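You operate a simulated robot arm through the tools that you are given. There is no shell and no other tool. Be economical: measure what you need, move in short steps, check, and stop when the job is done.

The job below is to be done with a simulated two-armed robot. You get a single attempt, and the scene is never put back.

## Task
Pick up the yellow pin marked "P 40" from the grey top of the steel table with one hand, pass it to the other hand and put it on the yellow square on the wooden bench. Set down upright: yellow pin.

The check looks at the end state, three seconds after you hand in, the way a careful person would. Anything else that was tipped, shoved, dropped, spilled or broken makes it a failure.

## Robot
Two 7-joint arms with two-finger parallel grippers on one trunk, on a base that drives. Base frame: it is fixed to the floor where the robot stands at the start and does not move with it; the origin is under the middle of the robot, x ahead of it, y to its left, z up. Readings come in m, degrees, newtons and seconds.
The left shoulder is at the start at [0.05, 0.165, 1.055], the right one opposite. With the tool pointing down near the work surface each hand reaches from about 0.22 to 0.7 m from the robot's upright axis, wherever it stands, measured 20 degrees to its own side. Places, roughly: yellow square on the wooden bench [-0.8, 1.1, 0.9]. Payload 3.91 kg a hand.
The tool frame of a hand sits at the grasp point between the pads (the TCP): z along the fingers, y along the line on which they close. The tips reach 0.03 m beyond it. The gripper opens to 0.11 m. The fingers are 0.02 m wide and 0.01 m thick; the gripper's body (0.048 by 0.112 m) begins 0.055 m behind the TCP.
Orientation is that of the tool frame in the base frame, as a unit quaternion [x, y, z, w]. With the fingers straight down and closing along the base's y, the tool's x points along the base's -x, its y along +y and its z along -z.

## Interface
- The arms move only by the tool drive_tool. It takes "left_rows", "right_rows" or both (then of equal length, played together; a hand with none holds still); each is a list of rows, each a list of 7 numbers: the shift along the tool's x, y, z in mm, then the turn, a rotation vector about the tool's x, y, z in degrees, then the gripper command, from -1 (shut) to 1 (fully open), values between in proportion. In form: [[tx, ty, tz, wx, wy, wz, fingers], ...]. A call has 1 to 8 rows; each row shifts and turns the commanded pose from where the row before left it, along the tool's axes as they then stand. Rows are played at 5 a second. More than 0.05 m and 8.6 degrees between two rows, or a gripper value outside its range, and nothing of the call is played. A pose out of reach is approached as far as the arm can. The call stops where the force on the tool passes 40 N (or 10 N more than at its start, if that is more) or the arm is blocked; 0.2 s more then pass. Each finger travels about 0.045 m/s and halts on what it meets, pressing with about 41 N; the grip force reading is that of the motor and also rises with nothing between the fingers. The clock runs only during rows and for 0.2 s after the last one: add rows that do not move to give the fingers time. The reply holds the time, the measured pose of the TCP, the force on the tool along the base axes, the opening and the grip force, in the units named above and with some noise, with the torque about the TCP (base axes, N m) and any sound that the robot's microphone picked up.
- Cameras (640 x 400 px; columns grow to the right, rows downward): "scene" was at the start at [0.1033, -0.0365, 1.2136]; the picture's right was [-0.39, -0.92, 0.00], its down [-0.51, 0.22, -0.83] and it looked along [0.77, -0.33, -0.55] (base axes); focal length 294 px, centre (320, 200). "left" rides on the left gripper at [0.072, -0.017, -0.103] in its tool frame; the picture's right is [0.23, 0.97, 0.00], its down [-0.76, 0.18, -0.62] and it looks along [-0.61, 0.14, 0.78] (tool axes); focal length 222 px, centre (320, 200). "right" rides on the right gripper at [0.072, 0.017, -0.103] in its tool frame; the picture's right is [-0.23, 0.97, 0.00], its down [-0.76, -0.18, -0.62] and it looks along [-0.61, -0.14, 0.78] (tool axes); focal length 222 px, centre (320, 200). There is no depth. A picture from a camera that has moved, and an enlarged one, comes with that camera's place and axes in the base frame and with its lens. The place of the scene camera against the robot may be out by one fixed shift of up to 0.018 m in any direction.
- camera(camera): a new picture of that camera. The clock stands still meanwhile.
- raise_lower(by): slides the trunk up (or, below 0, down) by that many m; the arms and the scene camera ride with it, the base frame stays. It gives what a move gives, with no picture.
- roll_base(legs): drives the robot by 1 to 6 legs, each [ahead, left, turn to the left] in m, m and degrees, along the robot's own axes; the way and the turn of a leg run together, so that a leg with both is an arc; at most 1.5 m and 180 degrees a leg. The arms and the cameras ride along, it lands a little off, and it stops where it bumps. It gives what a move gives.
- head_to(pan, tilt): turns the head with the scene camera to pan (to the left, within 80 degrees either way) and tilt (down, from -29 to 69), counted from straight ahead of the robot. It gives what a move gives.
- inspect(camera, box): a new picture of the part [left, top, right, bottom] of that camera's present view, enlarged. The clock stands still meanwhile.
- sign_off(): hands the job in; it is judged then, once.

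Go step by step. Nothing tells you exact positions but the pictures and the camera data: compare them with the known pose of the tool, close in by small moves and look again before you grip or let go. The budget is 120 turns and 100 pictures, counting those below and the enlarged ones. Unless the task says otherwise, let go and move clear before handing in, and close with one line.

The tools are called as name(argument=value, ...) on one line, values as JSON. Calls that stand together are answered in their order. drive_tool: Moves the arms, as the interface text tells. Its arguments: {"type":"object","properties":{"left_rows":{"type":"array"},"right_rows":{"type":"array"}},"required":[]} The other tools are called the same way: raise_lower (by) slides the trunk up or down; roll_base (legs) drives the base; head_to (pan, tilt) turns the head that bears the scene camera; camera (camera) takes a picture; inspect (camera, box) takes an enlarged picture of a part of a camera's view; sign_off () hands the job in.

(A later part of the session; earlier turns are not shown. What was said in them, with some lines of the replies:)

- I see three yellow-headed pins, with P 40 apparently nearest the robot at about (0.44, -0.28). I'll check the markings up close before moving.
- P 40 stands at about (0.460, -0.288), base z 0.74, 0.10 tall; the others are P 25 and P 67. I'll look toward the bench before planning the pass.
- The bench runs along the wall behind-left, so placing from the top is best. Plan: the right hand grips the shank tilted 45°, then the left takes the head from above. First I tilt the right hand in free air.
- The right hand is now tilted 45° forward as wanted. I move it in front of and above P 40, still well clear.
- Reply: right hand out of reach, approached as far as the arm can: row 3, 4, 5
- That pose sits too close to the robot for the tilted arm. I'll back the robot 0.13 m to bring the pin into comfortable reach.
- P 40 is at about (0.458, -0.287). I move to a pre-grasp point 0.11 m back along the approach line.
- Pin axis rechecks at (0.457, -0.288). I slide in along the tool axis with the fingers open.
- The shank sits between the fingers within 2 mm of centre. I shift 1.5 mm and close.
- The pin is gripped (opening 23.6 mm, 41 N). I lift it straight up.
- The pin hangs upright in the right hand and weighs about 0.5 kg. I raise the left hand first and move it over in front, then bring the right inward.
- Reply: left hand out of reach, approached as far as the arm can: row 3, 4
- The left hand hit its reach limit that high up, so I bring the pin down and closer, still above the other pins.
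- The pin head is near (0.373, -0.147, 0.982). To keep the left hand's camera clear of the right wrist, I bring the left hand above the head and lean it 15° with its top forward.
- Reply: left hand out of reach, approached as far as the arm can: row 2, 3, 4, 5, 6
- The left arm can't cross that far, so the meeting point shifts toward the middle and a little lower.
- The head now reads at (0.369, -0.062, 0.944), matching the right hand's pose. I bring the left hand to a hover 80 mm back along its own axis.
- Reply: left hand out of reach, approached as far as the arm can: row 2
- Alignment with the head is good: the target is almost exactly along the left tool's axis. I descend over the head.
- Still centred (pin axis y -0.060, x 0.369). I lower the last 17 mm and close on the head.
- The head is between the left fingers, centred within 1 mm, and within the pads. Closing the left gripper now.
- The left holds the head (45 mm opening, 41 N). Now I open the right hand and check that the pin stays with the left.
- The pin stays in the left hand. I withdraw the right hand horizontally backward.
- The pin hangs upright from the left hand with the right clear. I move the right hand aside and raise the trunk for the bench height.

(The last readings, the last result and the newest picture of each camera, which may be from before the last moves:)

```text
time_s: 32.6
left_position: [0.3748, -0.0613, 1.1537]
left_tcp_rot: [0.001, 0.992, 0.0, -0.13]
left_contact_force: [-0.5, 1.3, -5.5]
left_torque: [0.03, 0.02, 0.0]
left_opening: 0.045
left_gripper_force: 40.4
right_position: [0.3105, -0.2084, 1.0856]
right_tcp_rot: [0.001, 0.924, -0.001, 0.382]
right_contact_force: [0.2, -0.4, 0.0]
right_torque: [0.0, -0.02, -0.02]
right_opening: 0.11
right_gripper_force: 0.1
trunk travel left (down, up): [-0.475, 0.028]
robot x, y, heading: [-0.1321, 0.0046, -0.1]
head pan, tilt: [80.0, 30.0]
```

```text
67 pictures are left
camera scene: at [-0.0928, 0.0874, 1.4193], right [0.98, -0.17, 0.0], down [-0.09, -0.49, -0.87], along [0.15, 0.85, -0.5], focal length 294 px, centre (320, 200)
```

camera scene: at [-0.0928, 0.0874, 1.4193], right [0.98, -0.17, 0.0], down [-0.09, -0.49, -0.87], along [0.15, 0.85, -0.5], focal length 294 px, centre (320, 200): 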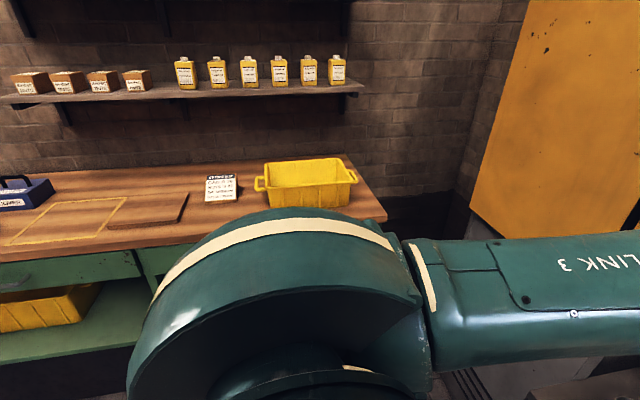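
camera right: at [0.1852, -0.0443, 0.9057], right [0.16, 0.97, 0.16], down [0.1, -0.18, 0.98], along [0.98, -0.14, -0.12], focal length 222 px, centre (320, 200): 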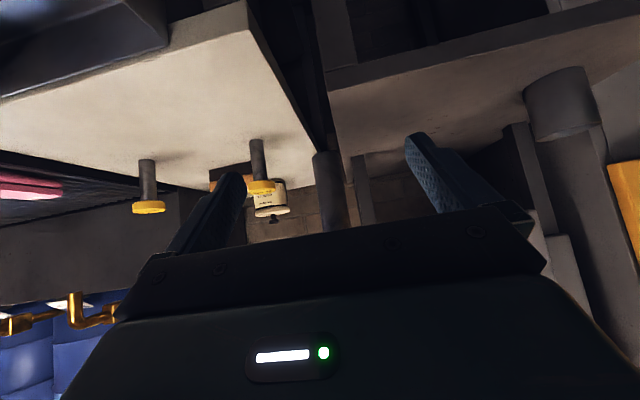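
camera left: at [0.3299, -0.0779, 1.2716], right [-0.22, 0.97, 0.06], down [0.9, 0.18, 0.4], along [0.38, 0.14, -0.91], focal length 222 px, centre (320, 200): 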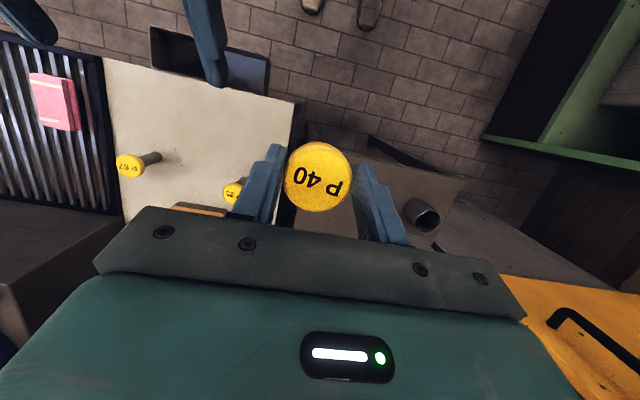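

The pin (about 0.55 kg) is held firmly and upright; the yellow outline is on the bench near (-0.8, 1.08). I back off, turn to face the bench and look again.

roll_base(legs=[[-0.3, 0, 0], [0, 0, 90]])

head_to(pan=35, tilt=35)

camera(camera="scene")

camera(camera="left")

```text
time_s: 38.4
left_position: [-0.3398, 0.5013, 1.1536]
left_tcp_rot: [-0.681, 0.72, -0.09, -0.095]
left_contact_force: [0.7, -0.2, -4.9]
left_torque: [-0.01, 0.0, -0.01]
left_opening: 0.0448
left_gripper_force: 41.4
right_position: [-0.1955, 0.4307, 1.0843]
right_tcp_rot: [-0.636, 0.67, 0.263, 0.278]
right_contact_force: [0.7, -0.4, -0.1]
right_torque: [-0.03, -0.02, 0.03]
right_opening: 0.1103
right_gripper_force: 0.1
trunk travel left (down, up): [-0.475, 0.028]
robot x, y, heading: [-0.4266, -0.0005, 87.0]
head pan, tilt: [80.0, 30.0]
```

```text
time_s: 39.5
left_position: [-0.3406, 0.4995, 1.1529]
left_tcp_rot: [-0.681, 0.72, -0.09, -0.095]
left_contact_force: [-0.3, -0.4, -3.9]
left_torque: [0.0, -0.01, -0.01]
left_opening: 0.0449
left_gripper_force: 41.2
right_position: [-0.196, 0.4323, 1.0863]
right_tcp_rot: [-0.635, 0.671, 0.263, 0.278]
right_contact_force: [-0.8, 0.0, -0.5]
right_torque: [-0.01, -0.02, 0.01]
right_opening: 0.11
right_gripper_force: 0.0
trunk travel left (down, up): [-0.475, 0.028]
robot x, y, heading: [-0.4301, 0.0034, 87.0]
head pan, tilt: [35.0, 35.0]
```

```text
66 pictures are left
camera scene: at [-0.4802, 0.1031, 1.4115], right [0.85, 0.53, 0.0], down [0.3, -0.49, -0.82], along [-0.43, 0.69, -0.57], focal length 294 px, centre (320, 200)
```

scene: 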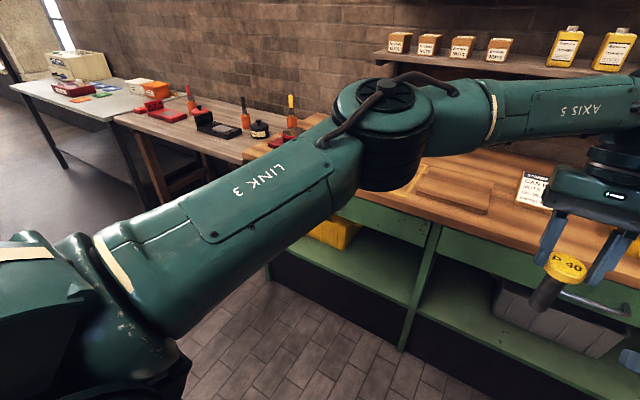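

```text
65 pictures are left
camera left: at [-0.3264, 0.4571, 1.2717], right [-0.98, -0.17, 0.06], down [-0.13, 0.91, 0.4], along [-0.12, 0.39, -0.91], focal length 222 px, centre (320, 200)
```

left: 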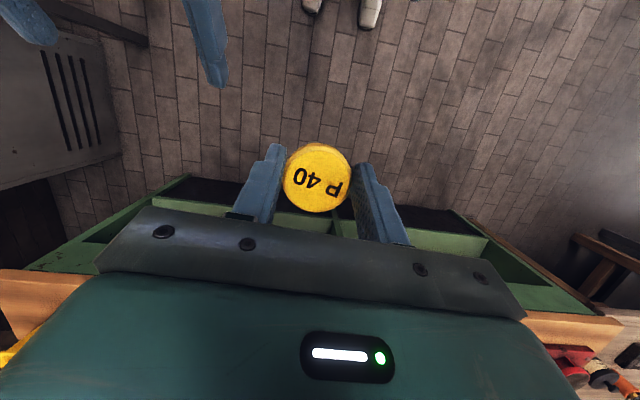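

Floor is clear toward the left. I shift left 0.32 m, square up, and advance 0.3 m, with the pin (bottom near 1.05) still above bench height.

roll_base(legs=[[0, 0.32, 3], [0.3, 0, 0]])

camera(camera="left")

head_to(pan=0, tilt=40)

camera(camera="scene")

camera(camera="right")

```text
time_s: 43.3
left_position: [-0.6873, 0.8139, 1.1527]
left_tcp_rot: [-0.7, 0.702, -0.093, -0.093]
left_contact_force: [0.6, 0.8, -5.3]
left_torque: [-0.02, 0.02, -0.03]
left_opening: 0.0449
left_gripper_force: 41.2
right_position: [-0.5403, 0.7509, 1.0857]
right_tcp_rot: [-0.653, 0.654, 0.269, 0.27]
right_contact_force: [-0.1, 0.0, -0.3]
right_torque: [0.0, 0.01, -0.01]
right_opening: 0.11
right_gripper_force: 0.1
trunk travel left (down, up): [-0.475, 0.028]
robot x, y, heading: [-0.7501, 0.31, 90.2]
head pan, tilt: [35.0, 35.0]
```

```text
64 pictures are left
camera left: at [-0.6722, 0.7708, 1.2715], right [-0.97, -0.22, 0.06], down [-0.18, 0.9, 0.4], along [-0.14, 0.38, -0.91], focal length 222 px, centre (320, 200)
```

left: 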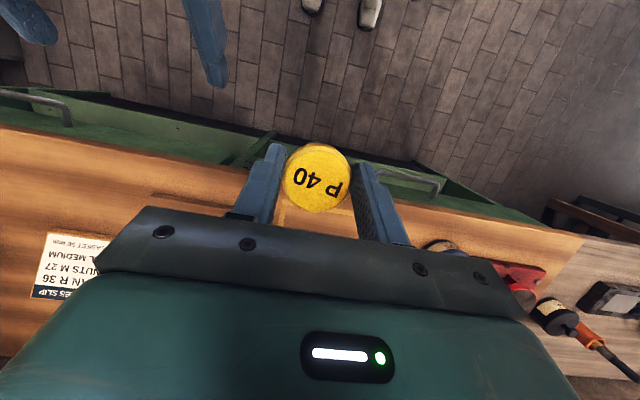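

```text
time_s: 44.3
left_position: [-0.6877, 0.8142, 1.1527]
left_tcp_rot: [-0.701, 0.701, -0.092, -0.092]
left_contact_force: [-0.3, 0.0, -4.5]
left_torque: [-0.05, -0.02, 0.03]
left_opening: 0.0446
left_gripper_force: 40.7
right_position: [-0.5409, 0.7507, 1.0853]
right_tcp_rot: [-0.653, 0.654, 0.27, 0.271]
right_contact_force: [-0.1, -0.2, 0.2]
right_torque: [-0.02, -0.02, -0.02]
right_opening: 0.1099
right_gripper_force: 0.1
trunk travel left (down, up): [-0.475, 0.028]
robot x, y, heading: [-0.749, 0.3086, 90.1]
head pan, tilt: [0.0, 40.0]
```

```text
63 pictures are left
camera scene: at [-0.7568, 0.4218, 1.404], right [1.0, 0.0, 0.0], down [0.0, -0.64, -0.77], along [0.0, 0.77, -0.64], focal length 294 px, centre (320, 200)
```

scene: 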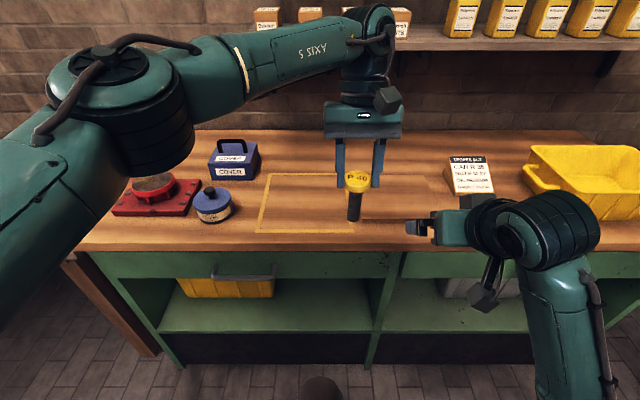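

```text
62 pictures are left
camera right: at [-0.5585, 0.626, 1.1059], right [-0.97, 0.16, 0.16], down [0.18, 0.1, 0.98], along [0.14, 0.98, -0.12], focal length 222 px, centre (320, 200)
```

right: 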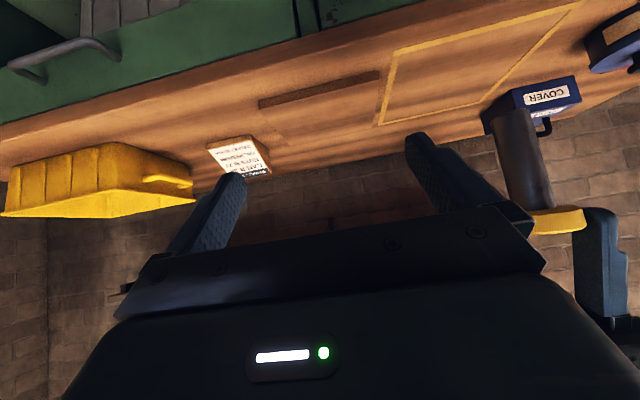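

Square spans about x -0.92..-0.66, y 0.95..1.21, bench top near z 0.86. I roll ahead 0.15 m and look again.

roll_base(legs=[[0.15, 0, 0]])

camera(camera="scene")

```text
time_s: 45.7
left_position: [-0.6872, 0.9628, 1.1527]
left_tcp_rot: [-0.699, 0.703, -0.092, -0.092]
left_contact_force: [0.2, 0.7, -4.3]
left_torque: [-0.05, -0.02, -0.03]
left_opening: 0.0446
left_gripper_force: 41.0
right_position: [-0.5394, 0.9008, 1.0859]
right_tcp_rot: [-0.653, 0.654, 0.27, 0.27]
right_contact_force: [0.3, -0.4, 0.0]
right_torque: [-0.04, -0.01, -0.01]
right_opening: 0.1102
right_gripper_force: 0.1
trunk travel left (down, up): [-0.475, 0.028]
robot x, y, heading: [-0.747, 0.4612, 89.9]
head pan, tilt: [0.0, 40.0]
```

```text
61 pictures are left
camera scene: at [-0.7562, 0.572, 1.4038], right [1.0, 0.0, 0.0], down [0.0, -0.64, -0.77], along [0.0, 0.77, -0.64], focal length 294 px, centre (320, 200)
```

scene: 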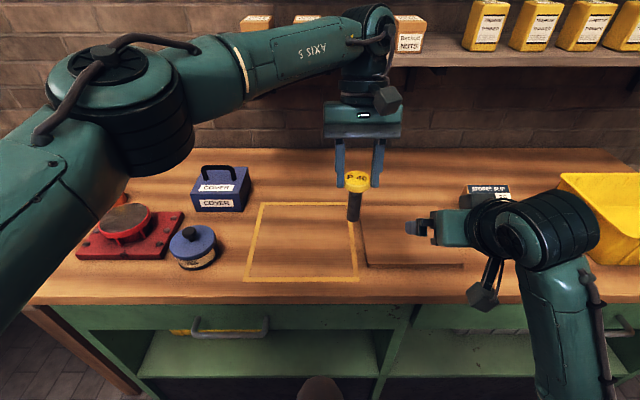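

Everything in the square is clear. I move the pin left, forward and down to a hover over the square's centre.

drive_tool(left_rows=[[-29.6, 20.6, 17.5, 0, 0, 0, -1], [-29.6, 20.6, 17.5, 0, 0, 0, -1], [-29.6, 20.6, 17.5, 0, 0, 0, -1], [-29.6, 20.6, 17.5, 0, 0, 0, -1], [-29.6, 20.6, 17.5, 0, 0, 0, -1], [0, 0, 0, 0, 0, 0, -1]])

camera(camera="scene")

camera(camera="left")

camera(camera="right")

```text
time_s: 47.1
left_position: [-0.7636, 1.0321, 1.0538]
left_tcp_rot: [-0.7, 0.702, -0.092, -0.092]
left_contact_force: [-0.6, 0.4, -3.5]
left_torque: [-0.02, 0.03, -0.02]
left_opening: 0.0446
left_gripper_force: 40.6
left hand out of reach, approached as far as the arm can: row 3, 4, 5
right_position: [-0.5388, 0.8997, 1.0844]
right_tcp_rot: [-0.653, 0.654, 0.271, 0.271]
right_contact_force: [0.2, -0.5, 0.3]
right_torque: [0.01, 0.0, 0.02]
right_opening: 0.1099
right_gripper_force: 0.0
trunk travel left (down, up): [-0.475, 0.028]
robot x, y, heading: [-0.7495, 0.4578, 89.8]
head pan, tilt: [0.0, 40.0]
```

```text
60 pictures are left
camera scene: at [-0.7562, 0.5711, 1.4039], right [1.0, 0.0, 0.0], down [0.0, -0.64, -0.77], along [0.0, 0.77, -0.64], focal length 294 px, centre (320, 200)
```

scene: 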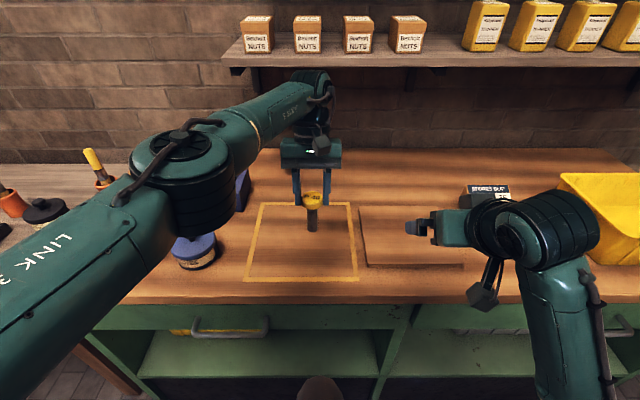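

```text
59 pictures are left
camera left: at [-0.7478, 0.9885, 1.1731], right [-0.97, -0.22, 0.06], down [-0.17, 0.9, 0.4], along [-0.14, 0.38, -0.91], focal length 222 px, centre (320, 200)
```

left: 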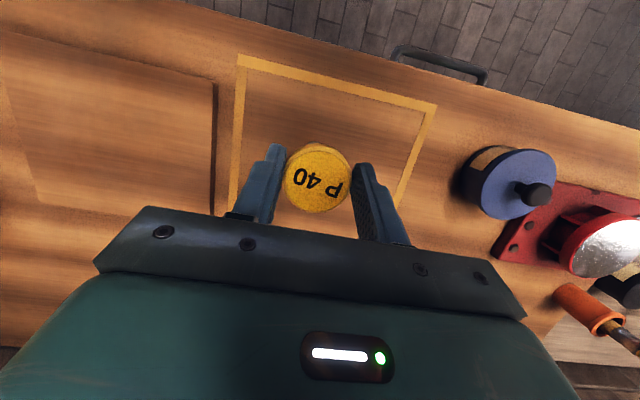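

```text
58 pictures are left
camera right: at [-0.5575, 0.7749, 1.1059], right [-0.97, 0.16, 0.16], down [0.18, 0.1, 0.98], along [0.14, 0.98, -0.12], focal length 222 px, centre (320, 200)
```

right: 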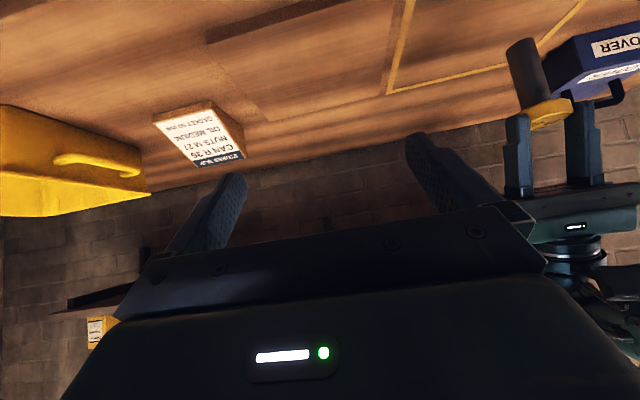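

The pin is over the square, about 55 mm short of its centre and near the arm's reach limit. I nudge the base forward 0.055 m and left 0.025 m rather than stretching.

roll_base(legs=[[0.055, 0.025, 0]])

drive_tool(left_rows=[[6, 0, 22, 0, 0, 0, -1], [6, 0, 22, 0, 0, 0, -1], [0, 0, 0, 0, 0, 0, -1]])

camera(camera="scene")

camera(camera="right")

```text
time_s: 48.0
left_position: [-0.7874, 1.0867, 1.0537]
left_tcp_rot: [-0.699, 0.703, -0.093, -0.093]
left_contact_force: [-0.1, 0.8, -4.7]
left_torque: [-0.02, 0.04, -0.01]
left_opening: 0.0448
left_gripper_force: 41.2
right_position: [-0.5637, 0.9544, 1.0844]
right_tcp_rot: [-0.652, 0.655, 0.269, 0.27]
right_contact_force: [-0.2, 0.4, -0.6]
right_torque: [-0.04, -0.02, 0.01]
right_opening: 0.1099
right_gripper_force: 0.1
trunk travel left (down, up): [-0.475, 0.028]
robot x, y, heading: [-0.7729, 0.5087, 89.9]
head pan, tilt: [0.0, 40.0]
```

```text
time_s: 48.8
left_position: [-0.7885, 1.0625, 1.0153]
left_tcp_rot: [-0.7, 0.703, -0.092, -0.093]
left_contact_force: [0.2, 0.5, -5.1]
left_torque: [0.0, 0.01, 0.02]
left_opening: 0.0447
left_gripper_force: 40.7
right_position: [-0.5634, 0.9535, 1.0848]
right_tcp_rot: [-0.652, 0.654, 0.27, 0.271]
right_contact_force: [0.9, 0.1, -0.3]
right_torque: [0.0, -0.02, 0.0]
right_opening: 0.1099
right_gripper_force: 0.0
trunk travel left (down, up): [-0.475, 0.028]
robot x, y, heading: [-0.7695, 0.5166, 89.7]
head pan, tilt: [0.0, 40.0]
```

```text
57 pictures are left
camera scene: at [-0.7807, 0.6259, 1.4039], right [1.0, 0.0, 0.0], down [0.0, -0.64, -0.77], along [0.0, 0.77, -0.64], focal length 294 px, centre (320, 200)
```

scene: 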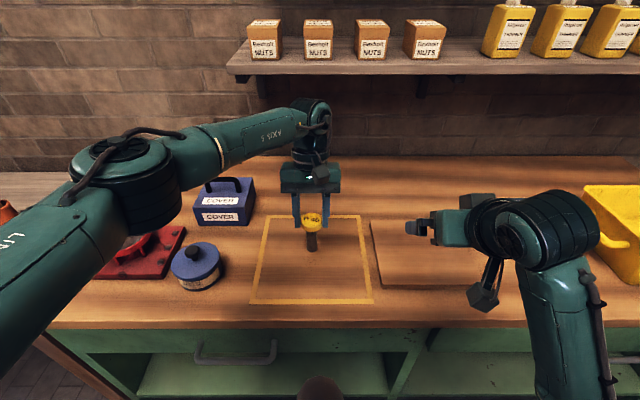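

```text
56 pictures are left
camera right: at [-0.5819, 0.8296, 1.1059], right [-0.97, 0.16, 0.16], down [0.18, 0.1, 0.98], along [0.14, 0.98, -0.12], focal length 222 px, centre (320, 200)
```

right: 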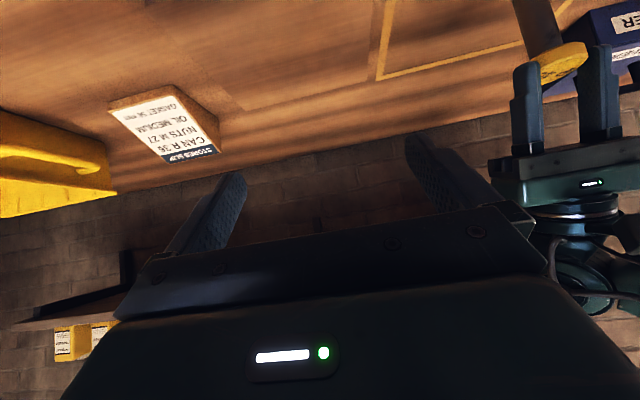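

Still vertical and over the square; elbow is clear. I lower straight down 38 mm toward an expected contact at z ≈ 0.968.

drive_tool(left_rows=[[-5, 0, 18.4, 0, 0, 0, -1], [-5, 0, 18.4, 0, 0, 0, -1], [0, 0, 0, 0, 0, 0, -1]])

inspect(camera="scene", box=[230, 170, 390, 320])

camera(camera="left")

```text
time_s: 49.6
left_position: [-0.789, 1.061, 0.9773]
left_tcp_rot: [-0.7, 0.702, -0.091, -0.092]
left_contact_force: [0.2, -1.4, -4.8]
left_torque: [0.01, 0.01, -0.01]
left_opening: 0.0447
left_gripper_force: 40.6
right_position: [-0.5633, 0.9543, 1.0852]
right_tcp_rot: [-0.652, 0.654, 0.271, 0.27]
right_contact_force: [-0.1, 0.5, -0.1]
right_torque: [-0.04, 0.0, 0.01]
right_opening: 0.1101
right_gripper_force: 0.0
trunk travel left (down, up): [-0.475, 0.028]
robot x, y, heading: [-0.7751, 0.5166, 89.9]
head pan, tilt: [0.0, 40.0]
```

```text
2.67 times, centred on (310, 245) of scene
camera zoom: at [-0.7808, 0.6258, 1.404], right [1.0, 0.0, 0.0], down [0.0, -0.64, -0.77], along [0.0, 0.77, -0.64], focal length 783 px, centre (347, 80)
```

zoom: 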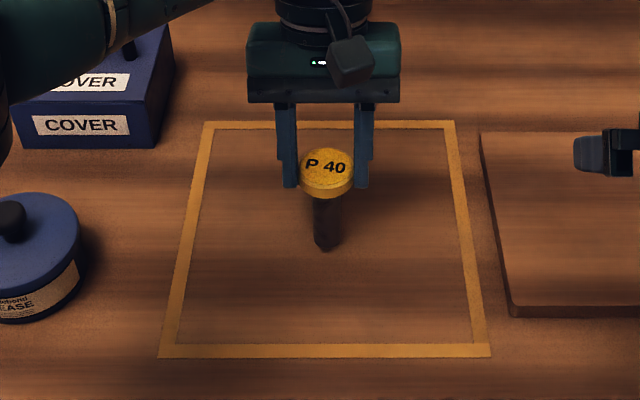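

```text
54 pictures are left
camera left: at [-0.7728, 1.0187, 1.0964], right [-0.97, -0.22, 0.06], down [-0.17, 0.9, 0.4], along [-0.14, 0.38, -0.91], focal length 222 px, centre (320, 200)
```

left: 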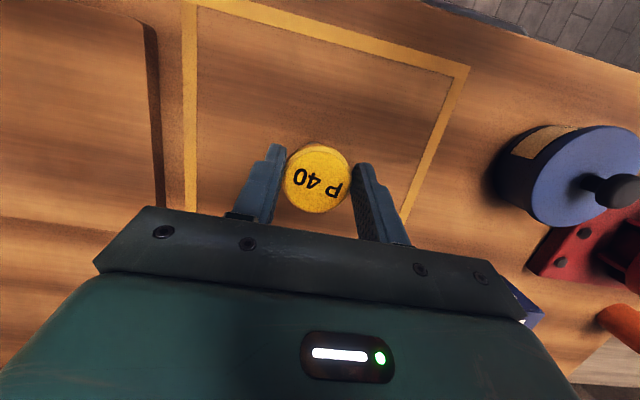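

The bottom of the pin is about 1 cm or less above the wood. I creep down and watch the force.

drive_tool(left_rows=[[-0.5, 0, 2, 0, 0, 0, -1], [-0.5, 0, 2, 0, 0, 0, -1], [-0.5, 0, 1.9, 0, 0, 0, -1], [0, 0, 0, 0, 0, 0, -1]])

```text
time_s: 50.6
left_position: [-0.7884, 1.0637, 0.9719]
left_tcp_rot: [-0.7, 0.702, -0.092, -0.092]
left_contact_force: [0.5, 0.3, -4.3]
left_torque: [-0.03, -0.01, -0.01]
left_opening: 0.0447
left_gripper_force: 40.9
right_position: [-0.5641, 0.9547, 1.0848]
right_tcp_rot: [-0.653, 0.654, 0.271, 0.271]
right_contact_force: [0.8, 0.1, -0.8]
right_torque: [0.02, -0.01, -0.01]
right_opening: 0.1099
right_gripper_force: 0.0
trunk travel left (down, up): [-0.475, 0.028]
robot x, y, heading: [-0.7705, 0.5109, 89.7]
head pan, tilt: [0.0, 40.0]
```

No contact yet at 0.972; a few more small steps.

drive_tool(left_rows=[[-0.5, 0, 1.5, 0, 0, 0, -1], [-0.4, 0, 1.5, 0, 0, 0, -1], [0, 0, 0, 0, 0, 0, -1]])

```text
time_s: 51.4
left_position: [-0.7888, 1.0638, 0.9694]
left_tcp_rot: [-0.7, 0.702, -0.093, -0.092]
left_contact_force: [0.1, 0.2, -4.8]
left_torque: [0.03, 0.04, 0.01]
left_opening: 0.0447
left_gripper_force: 40.8
right_position: [-0.563, 0.9536, 1.085]
right_tcp_rot: [-0.652, 0.655, 0.27, 0.271]
right_contact_force: [0.2, -0.2, 0.4]
right_torque: [-0.02, 0.03, 0.03]
right_opening: 0.1102
right_gripper_force: 0.0
trunk travel left (down, up): [-0.475, 0.028]
robot x, y, heading: [-0.7735, 0.5114, 89.9]
head pan, tilt: [0.0, 40.0]
```

Still hanging free at 0.969; continuing.

drive_tool(left_rows=[[-0.4, 0, 1.5, 0, 0, 0, -1], [-0.4, 0, 1.5, 0, 0, 0, -1], [0, 0, 0, 0, 0, 0, -1]])

inspect(camera="scene", box=[270, 190, 350, 270])

```text
time_s: 52.2
left_position: [-0.7893, 1.062, 0.9693]
left_tcp_rot: [-0.7, 0.702, -0.092, -0.09]
left_contact_force: [-3.8, 1.7, 15.7]
left_torque: [0.12, 0.23, 0.01]
left_opening: 0.0447
left_gripper_force: 40.9
right_position: [-0.5642, 0.9537, 1.0865]
right_tcp_rot: [-0.652, 0.654, 0.271, 0.272]
right_contact_force: [0.0, 0.1, -0.1]
right_torque: [-0.02, 0.04, 0.0]
right_opening: 0.1102
right_gripper_force: 0.0
trunk travel left (down, up): [-0.475, 0.028]
robot x, y, heading: [-0.7755, 0.5149, 89.6]
head pan, tilt: [0.0, 40.0]
```

```text
5.00 times, centred on (310, 230) of scene
camera zoom: at [-0.7811, 0.624, 1.4044], right [1.0, 0.0, 0.0], down [0.0, -0.64, -0.77], along [0.0, 0.77, -0.64], focal length 1468 px, centre (370, 50)
```

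zoom: 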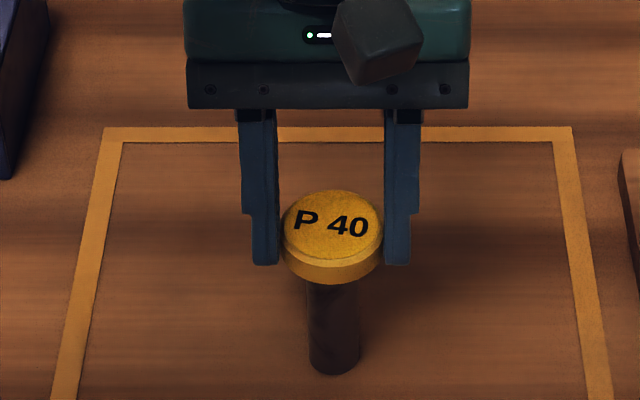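

Contact: the pin stands on the square with about 20 N. I relieve the press by 2 mm, then check the force.

drive_tool(left_rows=[[0.5, 0, -1.7, 0, 0, 0, -1], [0, 0, 0, 0, 0, 0, -1]])

```text
time_s: 52.8
left_position: [-0.788, 1.0631, 0.9686]
left_tcp_rot: [-0.7, 0.702, -0.092, -0.092]
left_contact_force: [-4.7, 3.6, 15.3]
left_torque: [0.39, 0.33, 0.08]
left_opening: 0.0444
left_gripper_force: 40.7
right_position: [-0.564, 0.9536, 1.0861]
right_tcp_rot: [-0.652, 0.654, 0.27, 0.271]
right_contact_force: [-0.4, 0.8, 1.0]
right_torque: [-0.04, -0.01, 0.0]
right_opening: 0.1101
right_gripper_force: 0.0
trunk travel left (down, up): [-0.475, 0.028]
robot x, y, heading: [-0.7703, 0.5106, 89.7]
head pan, tilt: [0.0, 40.0]
```

drive_tool(left_rows=[[0.3, 0, -1, 0, 0, 0, -1], [0, 0, 0, 0, 0, 0, -1], [0, 0, 0, 0, 0, 0, -1]])

```text
time_s: 53.6
left_position: [-0.7892, 1.0637, 0.9682]
left_tcp_rot: [-0.699, 0.703, -0.092, -0.092]
left_contact_force: [-3.0, 4.8, 9.3]
left_torque: [0.56, 0.16, 0.06]
left_opening: 0.0448
left_gripper_force: 41.1
right_position: [-0.5642, 0.9527, 1.0869]
right_tcp_rot: [-0.652, 0.654, 0.271, 0.272]
right_contact_force: [-0.5, -0.6, -0.3]
right_torque: [-0.01, 0.03, 0.06]
right_opening: 0.1102
right_gripper_force: 0.1
trunk travel left (down, up): [-0.475, 0.028]
robot x, y, heading: [-0.774, 0.5156, 89.8]
head pan, tilt: [0.0, 40.0]
```

drive_tool(left_rows=[[-0.5, 0, -0.8, 0, 0, 0, -1], [0, 0, 0, 0, 0, 0, -1]])

```text
time_s: 54.2
left_position: [-0.7885, 1.0623, 0.9678]
left_tcp_rot: [-0.7, 0.702, -0.094, -0.092]
left_contact_force: [-3.0, 1.7, 3.1]
left_torque: [0.17, 0.26, 0.07]
left_opening: 0.0445
left_gripper_force: 41.7
right_position: [-0.5636, 0.9543, 1.0858]
right_tcp_rot: [-0.651, 0.655, 0.269, 0.272]
right_contact_force: [-0.6, -0.1, 0.7]
right_torque: [-0.04, -0.04, 0.0]
right_opening: 0.1102
right_gripper_force: 0.0
trunk travel left (down, up): [-0.475, 0.028]
robot x, y, heading: [-0.7723, 0.5144, 89.8]
head pan, tilt: [0.0, 40.0]
```

The residual load is small now and the pin is standing on the square. I open the left gripper gently.

drive_tool(left_rows=[[0, 0, 0, 0, 0, 0, -0.1], [0, 0, 0, 0, 0, 0, 0.1], [0, 0, 0, 0, 0, 0, 0.3], [0, 0, 0, 0, 0, 0, 0.6], [0, 0, 0, 0, 0, 0, 1], [0, 0, 0, 0, 0, 0, 1], [0, 0, 0, 0, 0, 0, 1]])

inspect(camera="scene", box=[230, 170, 390, 320])

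camera(camera="left")

```text
time_s: 55.8
left_position: [-0.7877, 1.0642, 0.9691]
left_tcp_rot: [-0.699, 0.703, -0.092, -0.094]
left_contact_force: [-0.4, 0.3, -0.1]
left_torque: [0.0, 0.01, 0.01]
left_opening: 0.1098
left_gripper_force: 0.1
right_position: [-0.5642, 0.9532, 1.0852]
right_tcp_rot: [-0.652, 0.654, 0.27, 0.271]
right_contact_force: [0.0, 0.0, -0.3]
right_torque: [0.04, -0.04, 0.02]
right_opening: 0.1103
right_gripper_force: 0.1
trunk travel left (down, up): [-0.475, 0.028]
robot x, y, heading: [-0.7727, 0.5121, 90.0]
head pan, tilt: [0.0, 40.0]
```

```text
2.67 times, centred on (310, 245) of scene
camera zoom: at [-0.7807, 0.6254, 1.404], right [1.0, 0.0, 0.0], down [0.0, -0.64, -0.77], along [0.0, 0.77, -0.64], focal length 783 px, centre (347, 80)
```

zoom: 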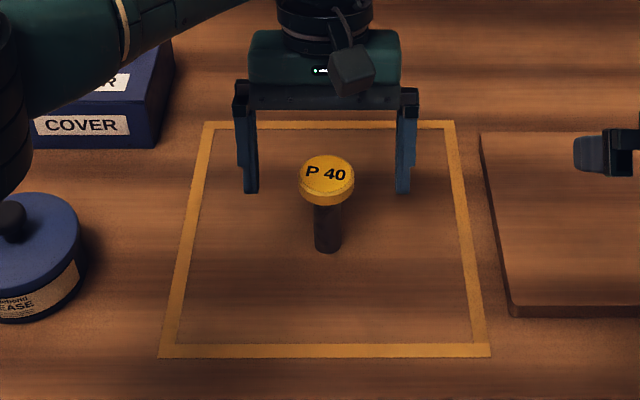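

```text
51 pictures are left
camera left: at [-0.772, 1.0202, 1.0877], right [-0.97, -0.22, 0.06], down [-0.17, 0.9, 0.4], along [-0.14, 0.38, -0.91], focal length 222 px, centre (320, 200)
```

left: 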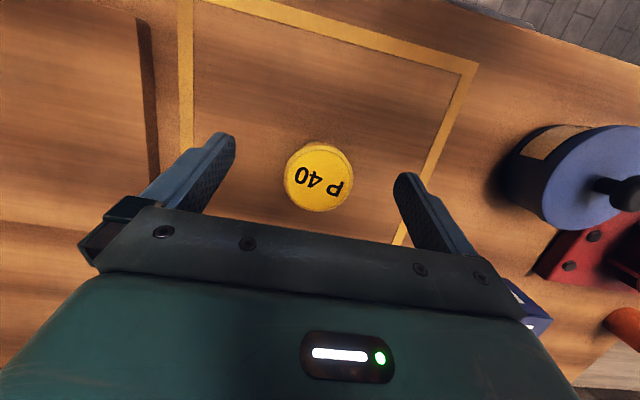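

The pin stands upright and free, with the open fingers clear on both sides. I lift the left hand straight up, then back the robot away.

drive_tool(left_rows=[[4, 0, -15, 0, 0, 0, 1], [6.5, 0, -24, 0, 0, 0, 1], [6.5, 0, -24, 0, 0, 0, 1], [6.5, 0, -24, 0, 0, 0, 1], [0, 0, 0, 0, 0, 0, 1]])

camera(camera="scene")

```text
time_s: 57.0
left_position: [-0.7858, 1.0635, 1.0608]
left_tcp_rot: [-0.7, 0.702, -0.092, -0.093]
left_contact_force: [0.4, -0.4, -0.5]
left_torque: [0.0, 0.01, 0.01]
left_opening: 0.1105
left_gripper_force: 0.0
right_position: [-0.5638, 0.9531, 1.0859]
right_tcp_rot: [-0.652, 0.654, 0.271, 0.271]
right_contact_force: [0.5, -0.6, 0.2]
right_torque: [-0.05, 0.01, -0.01]
right_opening: 0.1101
right_gripper_force: 0.0
trunk travel left (down, up): [-0.475, 0.028]
robot x, y, heading: [-0.7778, 0.5144, 89.7]
head pan, tilt: [0.0, 40.0]
```

```text
50 pictures are left
camera scene: at [-0.7807, 0.6255, 1.404], right [1.0, 0.0, 0.0], down [0.0, -0.64, -0.77], along [0.0, 0.77, -0.64], focal length 294 px, centre (320, 200)
```

scene: 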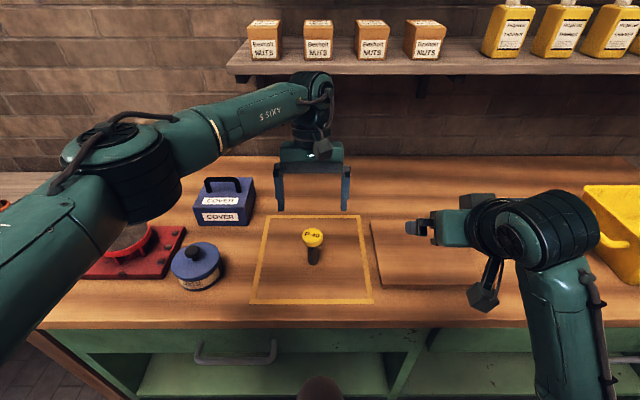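

The hand is clear above the pin. I back the base off 0.25 m and take a final look.

roll_base(legs=[[-0.25, 0, 0]])

camera(camera="scene")

```text
time_s: 58.9
left_position: [-0.7851, 0.8134, 1.0599]
left_tcp_rot: [-0.698, 0.704, -0.092, -0.092]
left_contact_force: [0.2, -0.1, 0.3]
left_torque: [0.01, 0.02, 0.03]
left_opening: 0.11
left_gripper_force: 0.0
right_position: [-0.5632, 0.7042, 1.0864]
right_tcp_rot: [-0.651, 0.656, 0.27, 0.272]
right_contact_force: [0.6, 0.0, -0.2]
right_torque: [0.02, 0.0, 0.01]
right_opening: 0.1101
right_gripper_force: 0.2
trunk travel left (down, up): [-0.475, 0.028]
robot x, y, heading: [-0.7754, 0.2675, 89.9]
head pan, tilt: [0.0, 40.0]
```

```text
49 pictures are left
camera scene: at [-0.7815, 0.3748, 1.4041], right [1.0, -0.01, 0.0], down [0.0, -0.64, -0.77], along [0.0, 0.77, -0.64], focal length 294 px, centre (320, 200)
```

scene: 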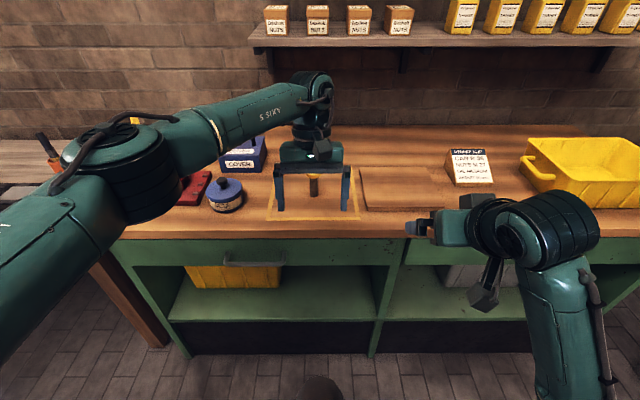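

The P 40 pin stands in the yellow square, both hands are clear, and nothing else was disturbed.

sign_off()

```text
The job is handed in.
```

The P 40 pin is standing upright inside the yellow square on the wooden bench; I picked it up with the right hand, passed it to the left and set it down. Both hands are clear of it, I saw nothing else knocked or moved, and the job is handed in.
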